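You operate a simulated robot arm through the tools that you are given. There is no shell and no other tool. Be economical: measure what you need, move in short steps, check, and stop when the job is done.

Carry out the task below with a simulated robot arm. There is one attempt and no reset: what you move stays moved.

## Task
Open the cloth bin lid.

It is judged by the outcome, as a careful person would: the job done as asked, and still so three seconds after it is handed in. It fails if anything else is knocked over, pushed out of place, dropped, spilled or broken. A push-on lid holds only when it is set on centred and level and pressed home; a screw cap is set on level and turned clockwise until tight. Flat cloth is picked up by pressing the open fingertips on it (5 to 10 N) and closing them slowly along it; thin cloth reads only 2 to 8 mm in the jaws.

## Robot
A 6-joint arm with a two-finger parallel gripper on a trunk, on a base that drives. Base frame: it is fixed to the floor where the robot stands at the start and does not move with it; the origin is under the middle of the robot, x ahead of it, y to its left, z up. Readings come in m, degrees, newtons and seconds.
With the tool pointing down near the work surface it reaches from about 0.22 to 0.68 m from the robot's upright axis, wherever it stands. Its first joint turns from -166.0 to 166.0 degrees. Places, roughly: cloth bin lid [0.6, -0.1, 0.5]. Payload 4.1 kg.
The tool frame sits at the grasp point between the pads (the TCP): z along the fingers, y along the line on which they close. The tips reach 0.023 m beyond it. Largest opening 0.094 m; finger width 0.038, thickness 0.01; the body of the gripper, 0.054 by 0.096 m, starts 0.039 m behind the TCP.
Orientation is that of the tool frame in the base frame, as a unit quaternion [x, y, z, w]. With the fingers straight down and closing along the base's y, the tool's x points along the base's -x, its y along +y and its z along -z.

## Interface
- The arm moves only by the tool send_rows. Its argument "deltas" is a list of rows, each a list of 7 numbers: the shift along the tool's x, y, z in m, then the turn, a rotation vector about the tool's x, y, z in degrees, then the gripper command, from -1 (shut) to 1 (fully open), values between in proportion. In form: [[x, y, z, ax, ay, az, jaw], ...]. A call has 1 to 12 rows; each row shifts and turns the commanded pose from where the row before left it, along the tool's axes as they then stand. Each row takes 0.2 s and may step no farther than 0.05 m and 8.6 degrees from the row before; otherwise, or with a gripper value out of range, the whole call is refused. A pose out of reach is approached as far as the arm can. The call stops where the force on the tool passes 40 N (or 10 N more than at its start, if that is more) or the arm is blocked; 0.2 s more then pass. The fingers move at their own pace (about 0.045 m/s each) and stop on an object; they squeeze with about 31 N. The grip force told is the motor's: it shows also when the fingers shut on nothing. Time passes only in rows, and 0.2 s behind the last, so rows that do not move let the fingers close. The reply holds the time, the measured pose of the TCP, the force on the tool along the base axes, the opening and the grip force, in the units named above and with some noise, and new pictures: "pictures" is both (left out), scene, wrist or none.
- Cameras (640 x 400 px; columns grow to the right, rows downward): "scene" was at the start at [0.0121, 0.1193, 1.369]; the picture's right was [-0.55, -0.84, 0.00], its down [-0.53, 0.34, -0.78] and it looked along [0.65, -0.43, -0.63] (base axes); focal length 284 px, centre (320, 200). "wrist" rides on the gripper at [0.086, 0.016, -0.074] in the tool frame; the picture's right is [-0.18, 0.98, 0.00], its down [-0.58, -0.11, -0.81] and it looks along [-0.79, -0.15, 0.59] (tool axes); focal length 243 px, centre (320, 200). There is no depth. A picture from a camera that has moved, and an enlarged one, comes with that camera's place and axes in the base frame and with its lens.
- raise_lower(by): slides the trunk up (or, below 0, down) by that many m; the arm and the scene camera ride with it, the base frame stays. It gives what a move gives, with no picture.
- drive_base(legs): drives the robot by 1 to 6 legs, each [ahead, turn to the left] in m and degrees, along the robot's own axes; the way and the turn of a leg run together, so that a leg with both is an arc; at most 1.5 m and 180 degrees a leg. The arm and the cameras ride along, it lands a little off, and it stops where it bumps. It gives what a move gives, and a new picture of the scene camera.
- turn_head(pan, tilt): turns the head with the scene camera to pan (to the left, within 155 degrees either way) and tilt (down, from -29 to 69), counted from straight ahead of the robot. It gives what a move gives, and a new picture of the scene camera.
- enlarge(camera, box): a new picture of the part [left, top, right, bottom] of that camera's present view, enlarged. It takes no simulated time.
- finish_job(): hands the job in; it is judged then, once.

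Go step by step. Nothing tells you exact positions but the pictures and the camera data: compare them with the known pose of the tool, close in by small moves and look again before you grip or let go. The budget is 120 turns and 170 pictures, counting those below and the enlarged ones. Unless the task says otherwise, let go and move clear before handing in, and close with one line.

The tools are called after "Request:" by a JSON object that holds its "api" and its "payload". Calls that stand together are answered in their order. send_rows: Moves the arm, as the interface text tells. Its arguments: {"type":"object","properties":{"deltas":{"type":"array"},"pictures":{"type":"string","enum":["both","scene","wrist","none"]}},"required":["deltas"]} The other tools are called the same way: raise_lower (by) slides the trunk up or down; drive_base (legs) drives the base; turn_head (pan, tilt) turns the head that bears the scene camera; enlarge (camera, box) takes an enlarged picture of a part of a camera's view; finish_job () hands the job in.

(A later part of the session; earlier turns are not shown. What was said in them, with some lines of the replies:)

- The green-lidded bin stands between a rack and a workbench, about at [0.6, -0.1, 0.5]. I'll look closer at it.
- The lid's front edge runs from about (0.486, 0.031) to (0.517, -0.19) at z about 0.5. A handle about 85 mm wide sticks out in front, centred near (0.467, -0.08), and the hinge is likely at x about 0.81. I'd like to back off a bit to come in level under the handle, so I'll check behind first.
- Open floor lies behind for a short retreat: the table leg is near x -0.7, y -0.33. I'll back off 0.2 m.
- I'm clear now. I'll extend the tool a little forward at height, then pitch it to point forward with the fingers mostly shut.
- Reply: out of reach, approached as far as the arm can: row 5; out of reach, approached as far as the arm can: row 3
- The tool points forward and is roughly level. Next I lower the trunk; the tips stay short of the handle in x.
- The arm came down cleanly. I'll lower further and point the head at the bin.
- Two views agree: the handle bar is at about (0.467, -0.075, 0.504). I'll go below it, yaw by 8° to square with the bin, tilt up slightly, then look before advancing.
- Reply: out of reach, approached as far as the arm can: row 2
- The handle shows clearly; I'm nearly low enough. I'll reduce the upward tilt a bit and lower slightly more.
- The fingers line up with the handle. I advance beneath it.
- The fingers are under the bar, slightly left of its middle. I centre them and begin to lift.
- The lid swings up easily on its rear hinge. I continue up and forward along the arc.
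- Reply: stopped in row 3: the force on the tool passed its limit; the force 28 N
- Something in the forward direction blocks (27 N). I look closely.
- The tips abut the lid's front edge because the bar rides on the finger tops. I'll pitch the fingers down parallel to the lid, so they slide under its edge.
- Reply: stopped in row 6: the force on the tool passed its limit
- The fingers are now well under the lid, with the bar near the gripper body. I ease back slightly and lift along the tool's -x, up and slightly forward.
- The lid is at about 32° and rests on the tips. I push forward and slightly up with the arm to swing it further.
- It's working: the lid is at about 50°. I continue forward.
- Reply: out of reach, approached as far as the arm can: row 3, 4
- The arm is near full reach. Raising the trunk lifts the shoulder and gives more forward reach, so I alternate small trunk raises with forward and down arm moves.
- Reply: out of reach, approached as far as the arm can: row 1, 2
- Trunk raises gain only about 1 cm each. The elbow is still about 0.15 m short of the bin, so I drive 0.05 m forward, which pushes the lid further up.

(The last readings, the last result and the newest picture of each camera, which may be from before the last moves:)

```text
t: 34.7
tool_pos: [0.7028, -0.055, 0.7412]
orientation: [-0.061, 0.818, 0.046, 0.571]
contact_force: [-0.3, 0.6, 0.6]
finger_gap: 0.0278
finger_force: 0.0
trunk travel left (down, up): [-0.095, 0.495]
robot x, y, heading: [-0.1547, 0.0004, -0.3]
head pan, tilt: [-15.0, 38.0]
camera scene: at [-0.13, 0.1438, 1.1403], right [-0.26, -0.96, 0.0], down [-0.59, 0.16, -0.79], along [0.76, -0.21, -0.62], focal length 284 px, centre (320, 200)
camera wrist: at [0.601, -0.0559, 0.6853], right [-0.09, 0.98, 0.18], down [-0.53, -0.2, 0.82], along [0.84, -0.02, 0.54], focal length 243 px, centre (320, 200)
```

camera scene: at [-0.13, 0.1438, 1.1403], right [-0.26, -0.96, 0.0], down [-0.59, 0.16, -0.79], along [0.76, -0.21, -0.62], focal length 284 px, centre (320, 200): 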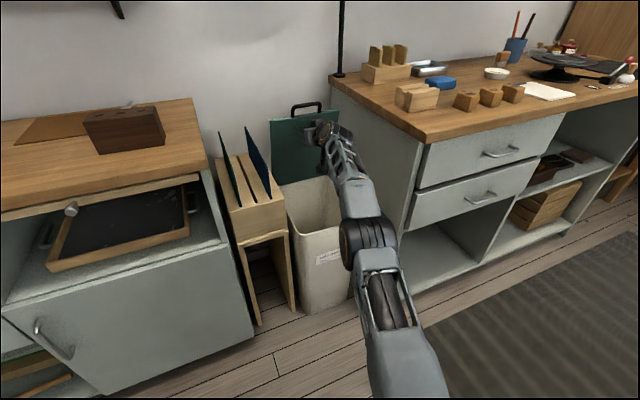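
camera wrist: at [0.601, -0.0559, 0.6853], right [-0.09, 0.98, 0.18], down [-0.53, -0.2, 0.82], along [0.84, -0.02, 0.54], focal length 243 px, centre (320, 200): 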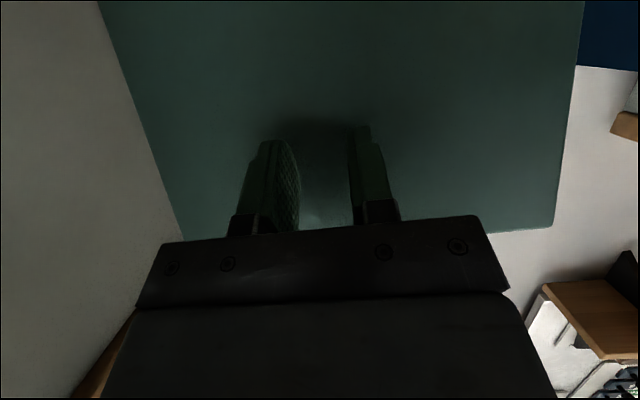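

The lid is at about 70°. I drive forward another 0.05 m.

Request:
{"api": "drive_base", "payload": {"legs": [[0.05, 0]]}}

Request:
{"api": "enlarge", "payload": {"camera": "scene", "box": [240, 70, 440, 290]}}

```text
t: 35.7
tool_pos: [0.7529, -0.0565, 0.7406]
orientation: [-0.062, 0.818, 0.047, 0.57]
contact_force: [0.4, 0.0, 0.2]
finger_gap: 0.0281
finger_force: 0.1
trunk travel left (down, up): [-0.095, 0.495]
robot x, y, heading: [-0.1067, 0.0001, -0.1]
head pan, tilt: [-15.0, 38.0]
camera scene: at [-0.0791, 0.1436, 1.1403], right [-0.26, -0.96, 0.0], down [-0.59, 0.16, -0.79], along [0.76, -0.21, -0.62], focal length 284 px, centre (320, 200)
```

scene: 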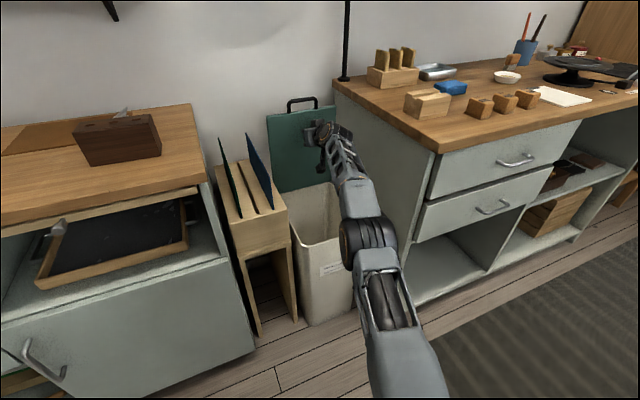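

```text
1.82 times, centred on (340, 180) of scene
camera zoom: at [-0.0791, 0.1436, 1.1403], right [-0.26, -0.96, 0.0], down [-0.59, 0.16, -0.79], along [0.76, -0.21, -0.62], focal length 517 px, centre (284, 236)
```

zoom: 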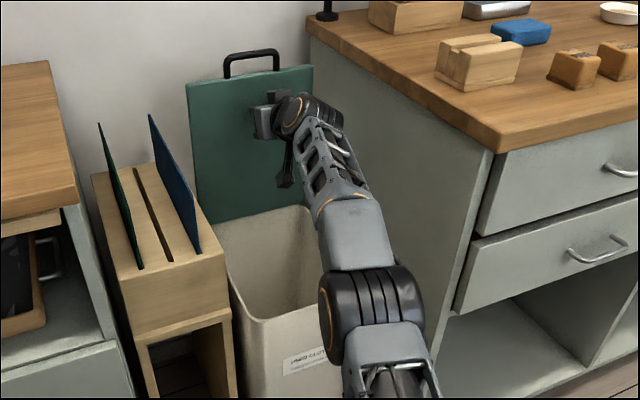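

The lid is near vertical, about 80°. I drive a little more, then do the last bit gently.

Request:
{"api": "drive_base", "payload": {"legs": [[0.04, 0]]}}

Request:
{"api": "enlarge", "payload": {"camera": "scene", "box": [240, 70, 440, 290]}}

```text
t: 36.5
tool_pos: [0.7935, -0.0565, 0.7406]
orientation: [-0.062, 0.818, 0.047, 0.57]
contact_force: [0.1, -0.3, -0.1]
finger_gap: 0.0282
finger_force: 0.1
trunk travel left (down, up): [-0.095, 0.495]
robot x, y, heading: [-0.0623, 0.0011, -0.4]
head pan, tilt: [-15.0, 38.0]
camera scene: at [-0.039, 0.1434, 1.1403], right [-0.26, -0.96, 0.0], down [-0.59, 0.16, -0.79], along [0.76, -0.21, -0.62], focal length 284 px, centre (320, 200)
```

scene: 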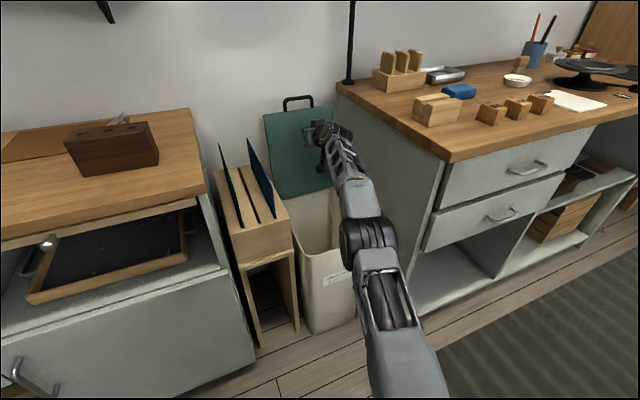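

```text
1.82 times, centred on (340, 180) of scene
camera zoom: at [-0.039, 0.1434, 1.1403], right [-0.26, -0.96, 0.0], down [-0.59, 0.16, -0.79], along [0.76, -0.21, -0.62], focal length 517 px, centre (284, 236)
```

zoom: 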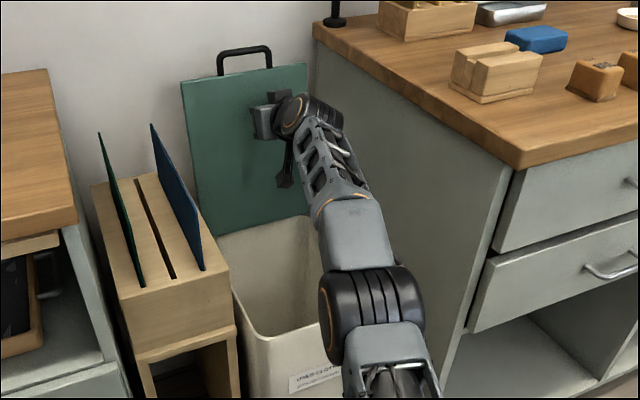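

The lid is about vertical. I push a bit further, so it leans past the tipping point.

Request:
{"api": "drive_base", "payload": {"legs": [[0.03, 0]]}}

Request:
{"api": "enlarge", "payload": {"camera": "scene", "box": [240, 70, 440, 290]}}

```text
t: 37.3
tool_pos: [0.8003, -0.0585, 0.7431]
orientation: [-0.063, 0.819, 0.048, 0.568]
contact_force: [-31.8, 2.7, 0.7]
finger_gap: 0.0249
finger_force: 0.0
trunk travel left (down, up): [-0.095, 0.495]
robot x, y, heading: [-0.0492, -0.0018, -0.3]
head pan, tilt: [-15.0, 38.0]
stopped in leg 1: the force on the tool passed its limit (the readings are from after the stop); the commanded pose is now the measured one
camera scene: at [-0.0307, 0.1436, 1.1404], right [-0.26, -0.96, 0.0], down [-0.59, 0.16, -0.79], along [0.76, -0.21, -0.61], focal length 284 px, centre (320, 200)
```

scene: 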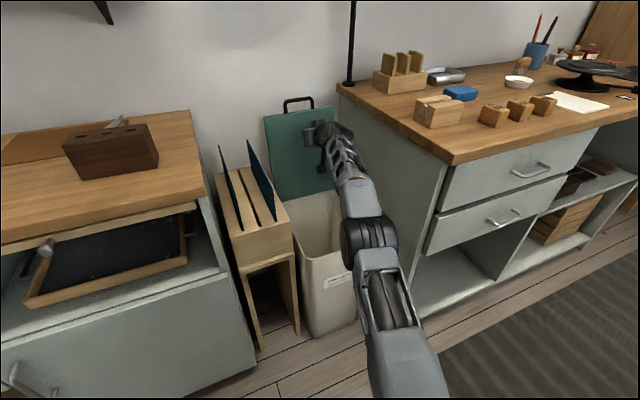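

```text
1.82 times, centred on (340, 180) of scene
camera zoom: at [-0.0307, 0.1436, 1.1404], right [-0.26, -0.96, 0.0], down [-0.59, 0.16, -0.79], along [0.76, -0.21, -0.61], focal length 517 px, centre (284, 236)
```

zoom: 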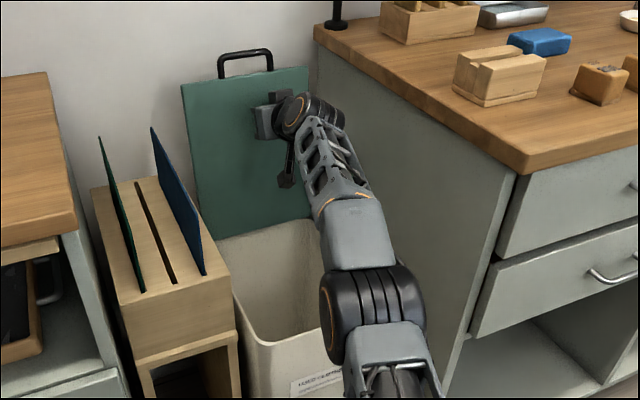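

The lid has reached its stop. I back off slowly and watch whether it stays.

Request:
{"api": "drive_base", "payload": {"legs": [[-0.04, 0]]}}

Request:
{"api": "enlarge", "payload": {"camera": "scene", "box": [240, 70, 440, 290]}}

Request:
{"api": "send_rows", "payload": {"deltas": [[0, 0, 0, 0, 0, 0, -0.4]], "pictures": "wrist"}}

```text
t: 38.2
tool_pos: [0.7645, -0.0584, 0.7399]
orientation: [-0.06, 0.821, 0.046, 0.566]
contact_force: [-0.4, 1.2, 0.0]
finger_gap: 0.0279
finger_force: 0.0
trunk travel left (down, up): [-0.095, 0.495]
robot x, y, heading: [-0.0926, 0.0018, -0.3]
head pan, tilt: [-15.0, 38.0]
camera scene: at [-0.067, 0.1435, 1.1403], right [-0.26, -0.96, 0.0], down [-0.59, 0.16, -0.79], along [0.76, -0.21, -0.62], focal length 284 px, centre (320, 200)
```

scene: 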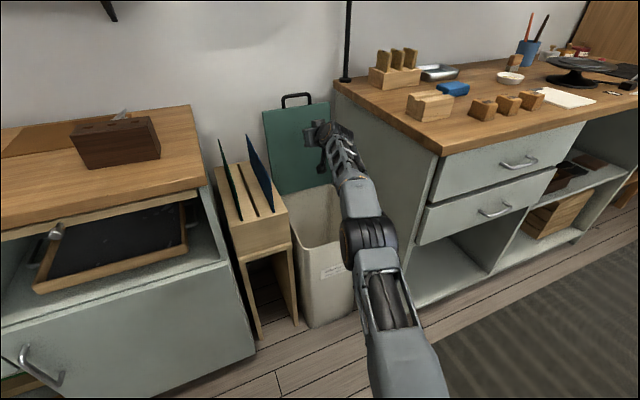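

```text
1.82 times, centred on (340, 180) of scene
camera zoom: at [-0.067, 0.1435, 1.1403], right [-0.26, -0.96, 0.0], down [-0.59, 0.16, -0.79], along [0.76, -0.21, -0.62], focal length 517 px, centre (284, 236)
```

zoom: 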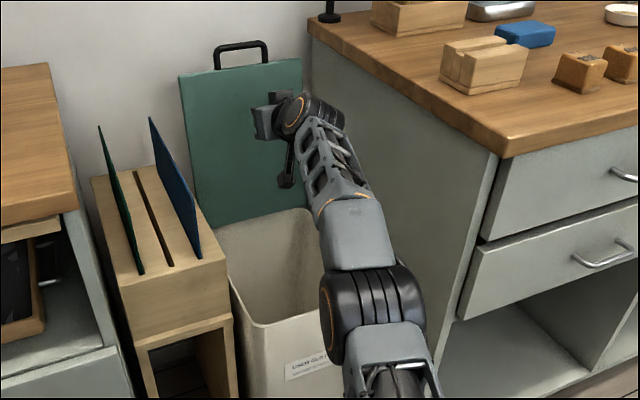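

```text
t: 38.6
tool_pos: [0.7638, -0.0582, 0.7397]
orientation: [-0.061, 0.821, 0.047, 0.566]
contact_force: [-0.1, -0.2, 0.3]
finger_gap: 0.0284
finger_force: 0.1
trunk travel left (down, up): [-0.095, 0.495]
robot x, y, heading: [-0.0936, 0.0001, -0.4]
head pan, tilt: [-15.0, 38.0]
camera wrist: at [0.6624, -0.0581, 0.6848], right [-0.09, 0.98, 0.18], down [-0.52, -0.2, 0.83], along [0.85, -0.02, 0.53], focal length 243 px, centre (320, 200)
```

wrist: 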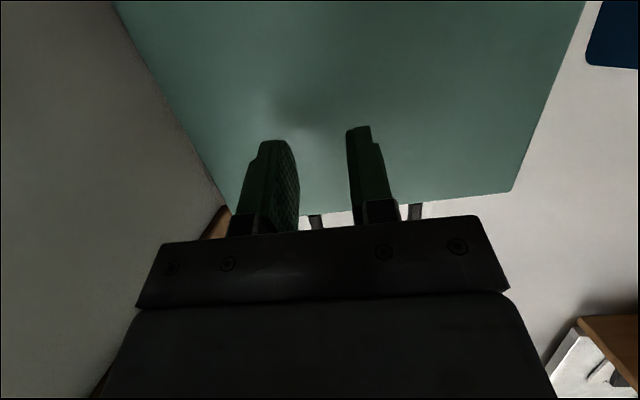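

The lid appears to stay up, with a gap to the tips. I retreat clear.

Request:
{"api": "drive_base", "payload": {"legs": [[-0.06, 0]]}}

Request:
{"api": "drive_base", "payload": {"legs": [[-0.2, 0]]}}

Request:
{"api": "enlarge", "payload": {"camera": "scene", "box": [200, 70, 440, 290]}}

```text
t: 39.6
tool_pos: [0.7067, -0.0591, 0.7388]
orientation: [-0.061, 0.821, 0.047, 0.566]
contact_force: [0.3, -0.4, 0.0]
finger_gap: 0.0284
finger_force: 0.1
trunk travel left (down, up): [-0.095, 0.495]
robot x, y, heading: [-0.1539, -0.0004, -0.3]
head pan, tilt: [-15.0, 38.0]
camera scene: at [-0.126, 0.1438, 1.1403], right [-0.26, -0.96, 0.0], down [-0.59, 0.16, -0.79], along [0.76, -0.21, -0.62], focal length 284 px, centre (320, 200)
```

scene: 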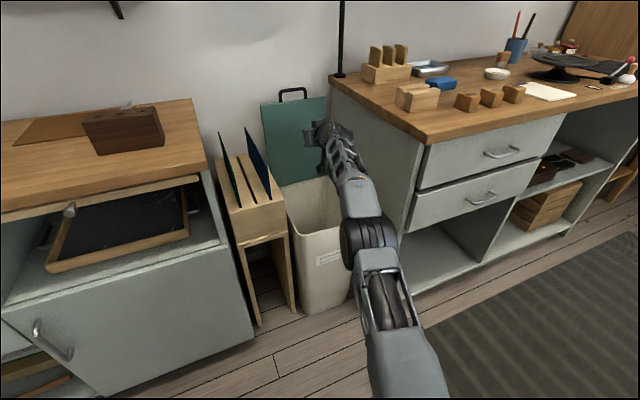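

```text
t: 41.2
tool_pos: [0.5011, -0.0542, 0.7394]
orientation: [-0.063, 0.821, 0.049, 0.565]
contact_force: [0.6, 0.3, -0.2]
finger_gap: 0.0283
finger_force: 0.2
trunk travel left (down, up): [-0.095, 0.495]
robot x, y, heading: [-0.3529, 0.0011, -0.2]
head pan, tilt: [-15.0, 38.0]
camera scene: at [-0.3316, 0.1446, 1.1403], right [-0.26, -0.97, 0.0], down [-0.59, 0.16, -0.79], along [0.76, -0.21, -0.62], focal length 284 px, centre (320, 200)
```

scene: 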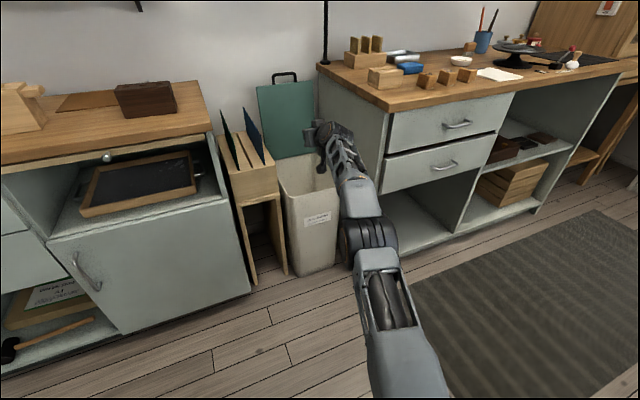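

```text
1.82 times, centred on (320, 180) of scene
camera zoom: at [-0.3316, 0.1446, 1.1403], right [-0.26, -0.97, 0.0], down [-0.59, 0.16, -0.79], along [0.76, -0.21, -0.62], focal length 517 px, centre (320, 236)
```

zoom: 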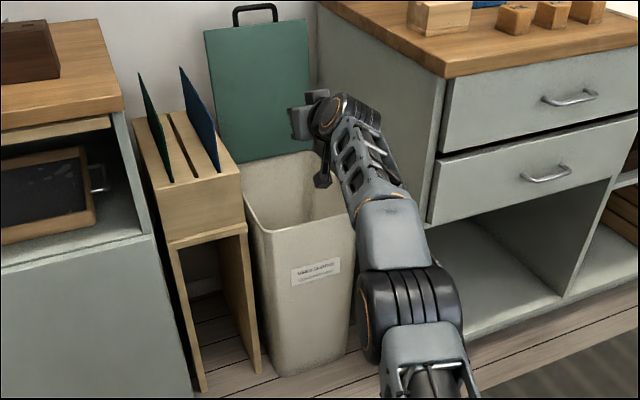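

The lid stands fully open on its own. The rack, cards and bin look undisturbed and the gripper is clear, so I hand in.

Request:
{"api": "finish_job", "payload": {}}

```text
The job is handed in.
```

The cloth bin lid is open and standing on its own past vertical, the gripper is well clear of it, and nothing else looks moved in the last picture.
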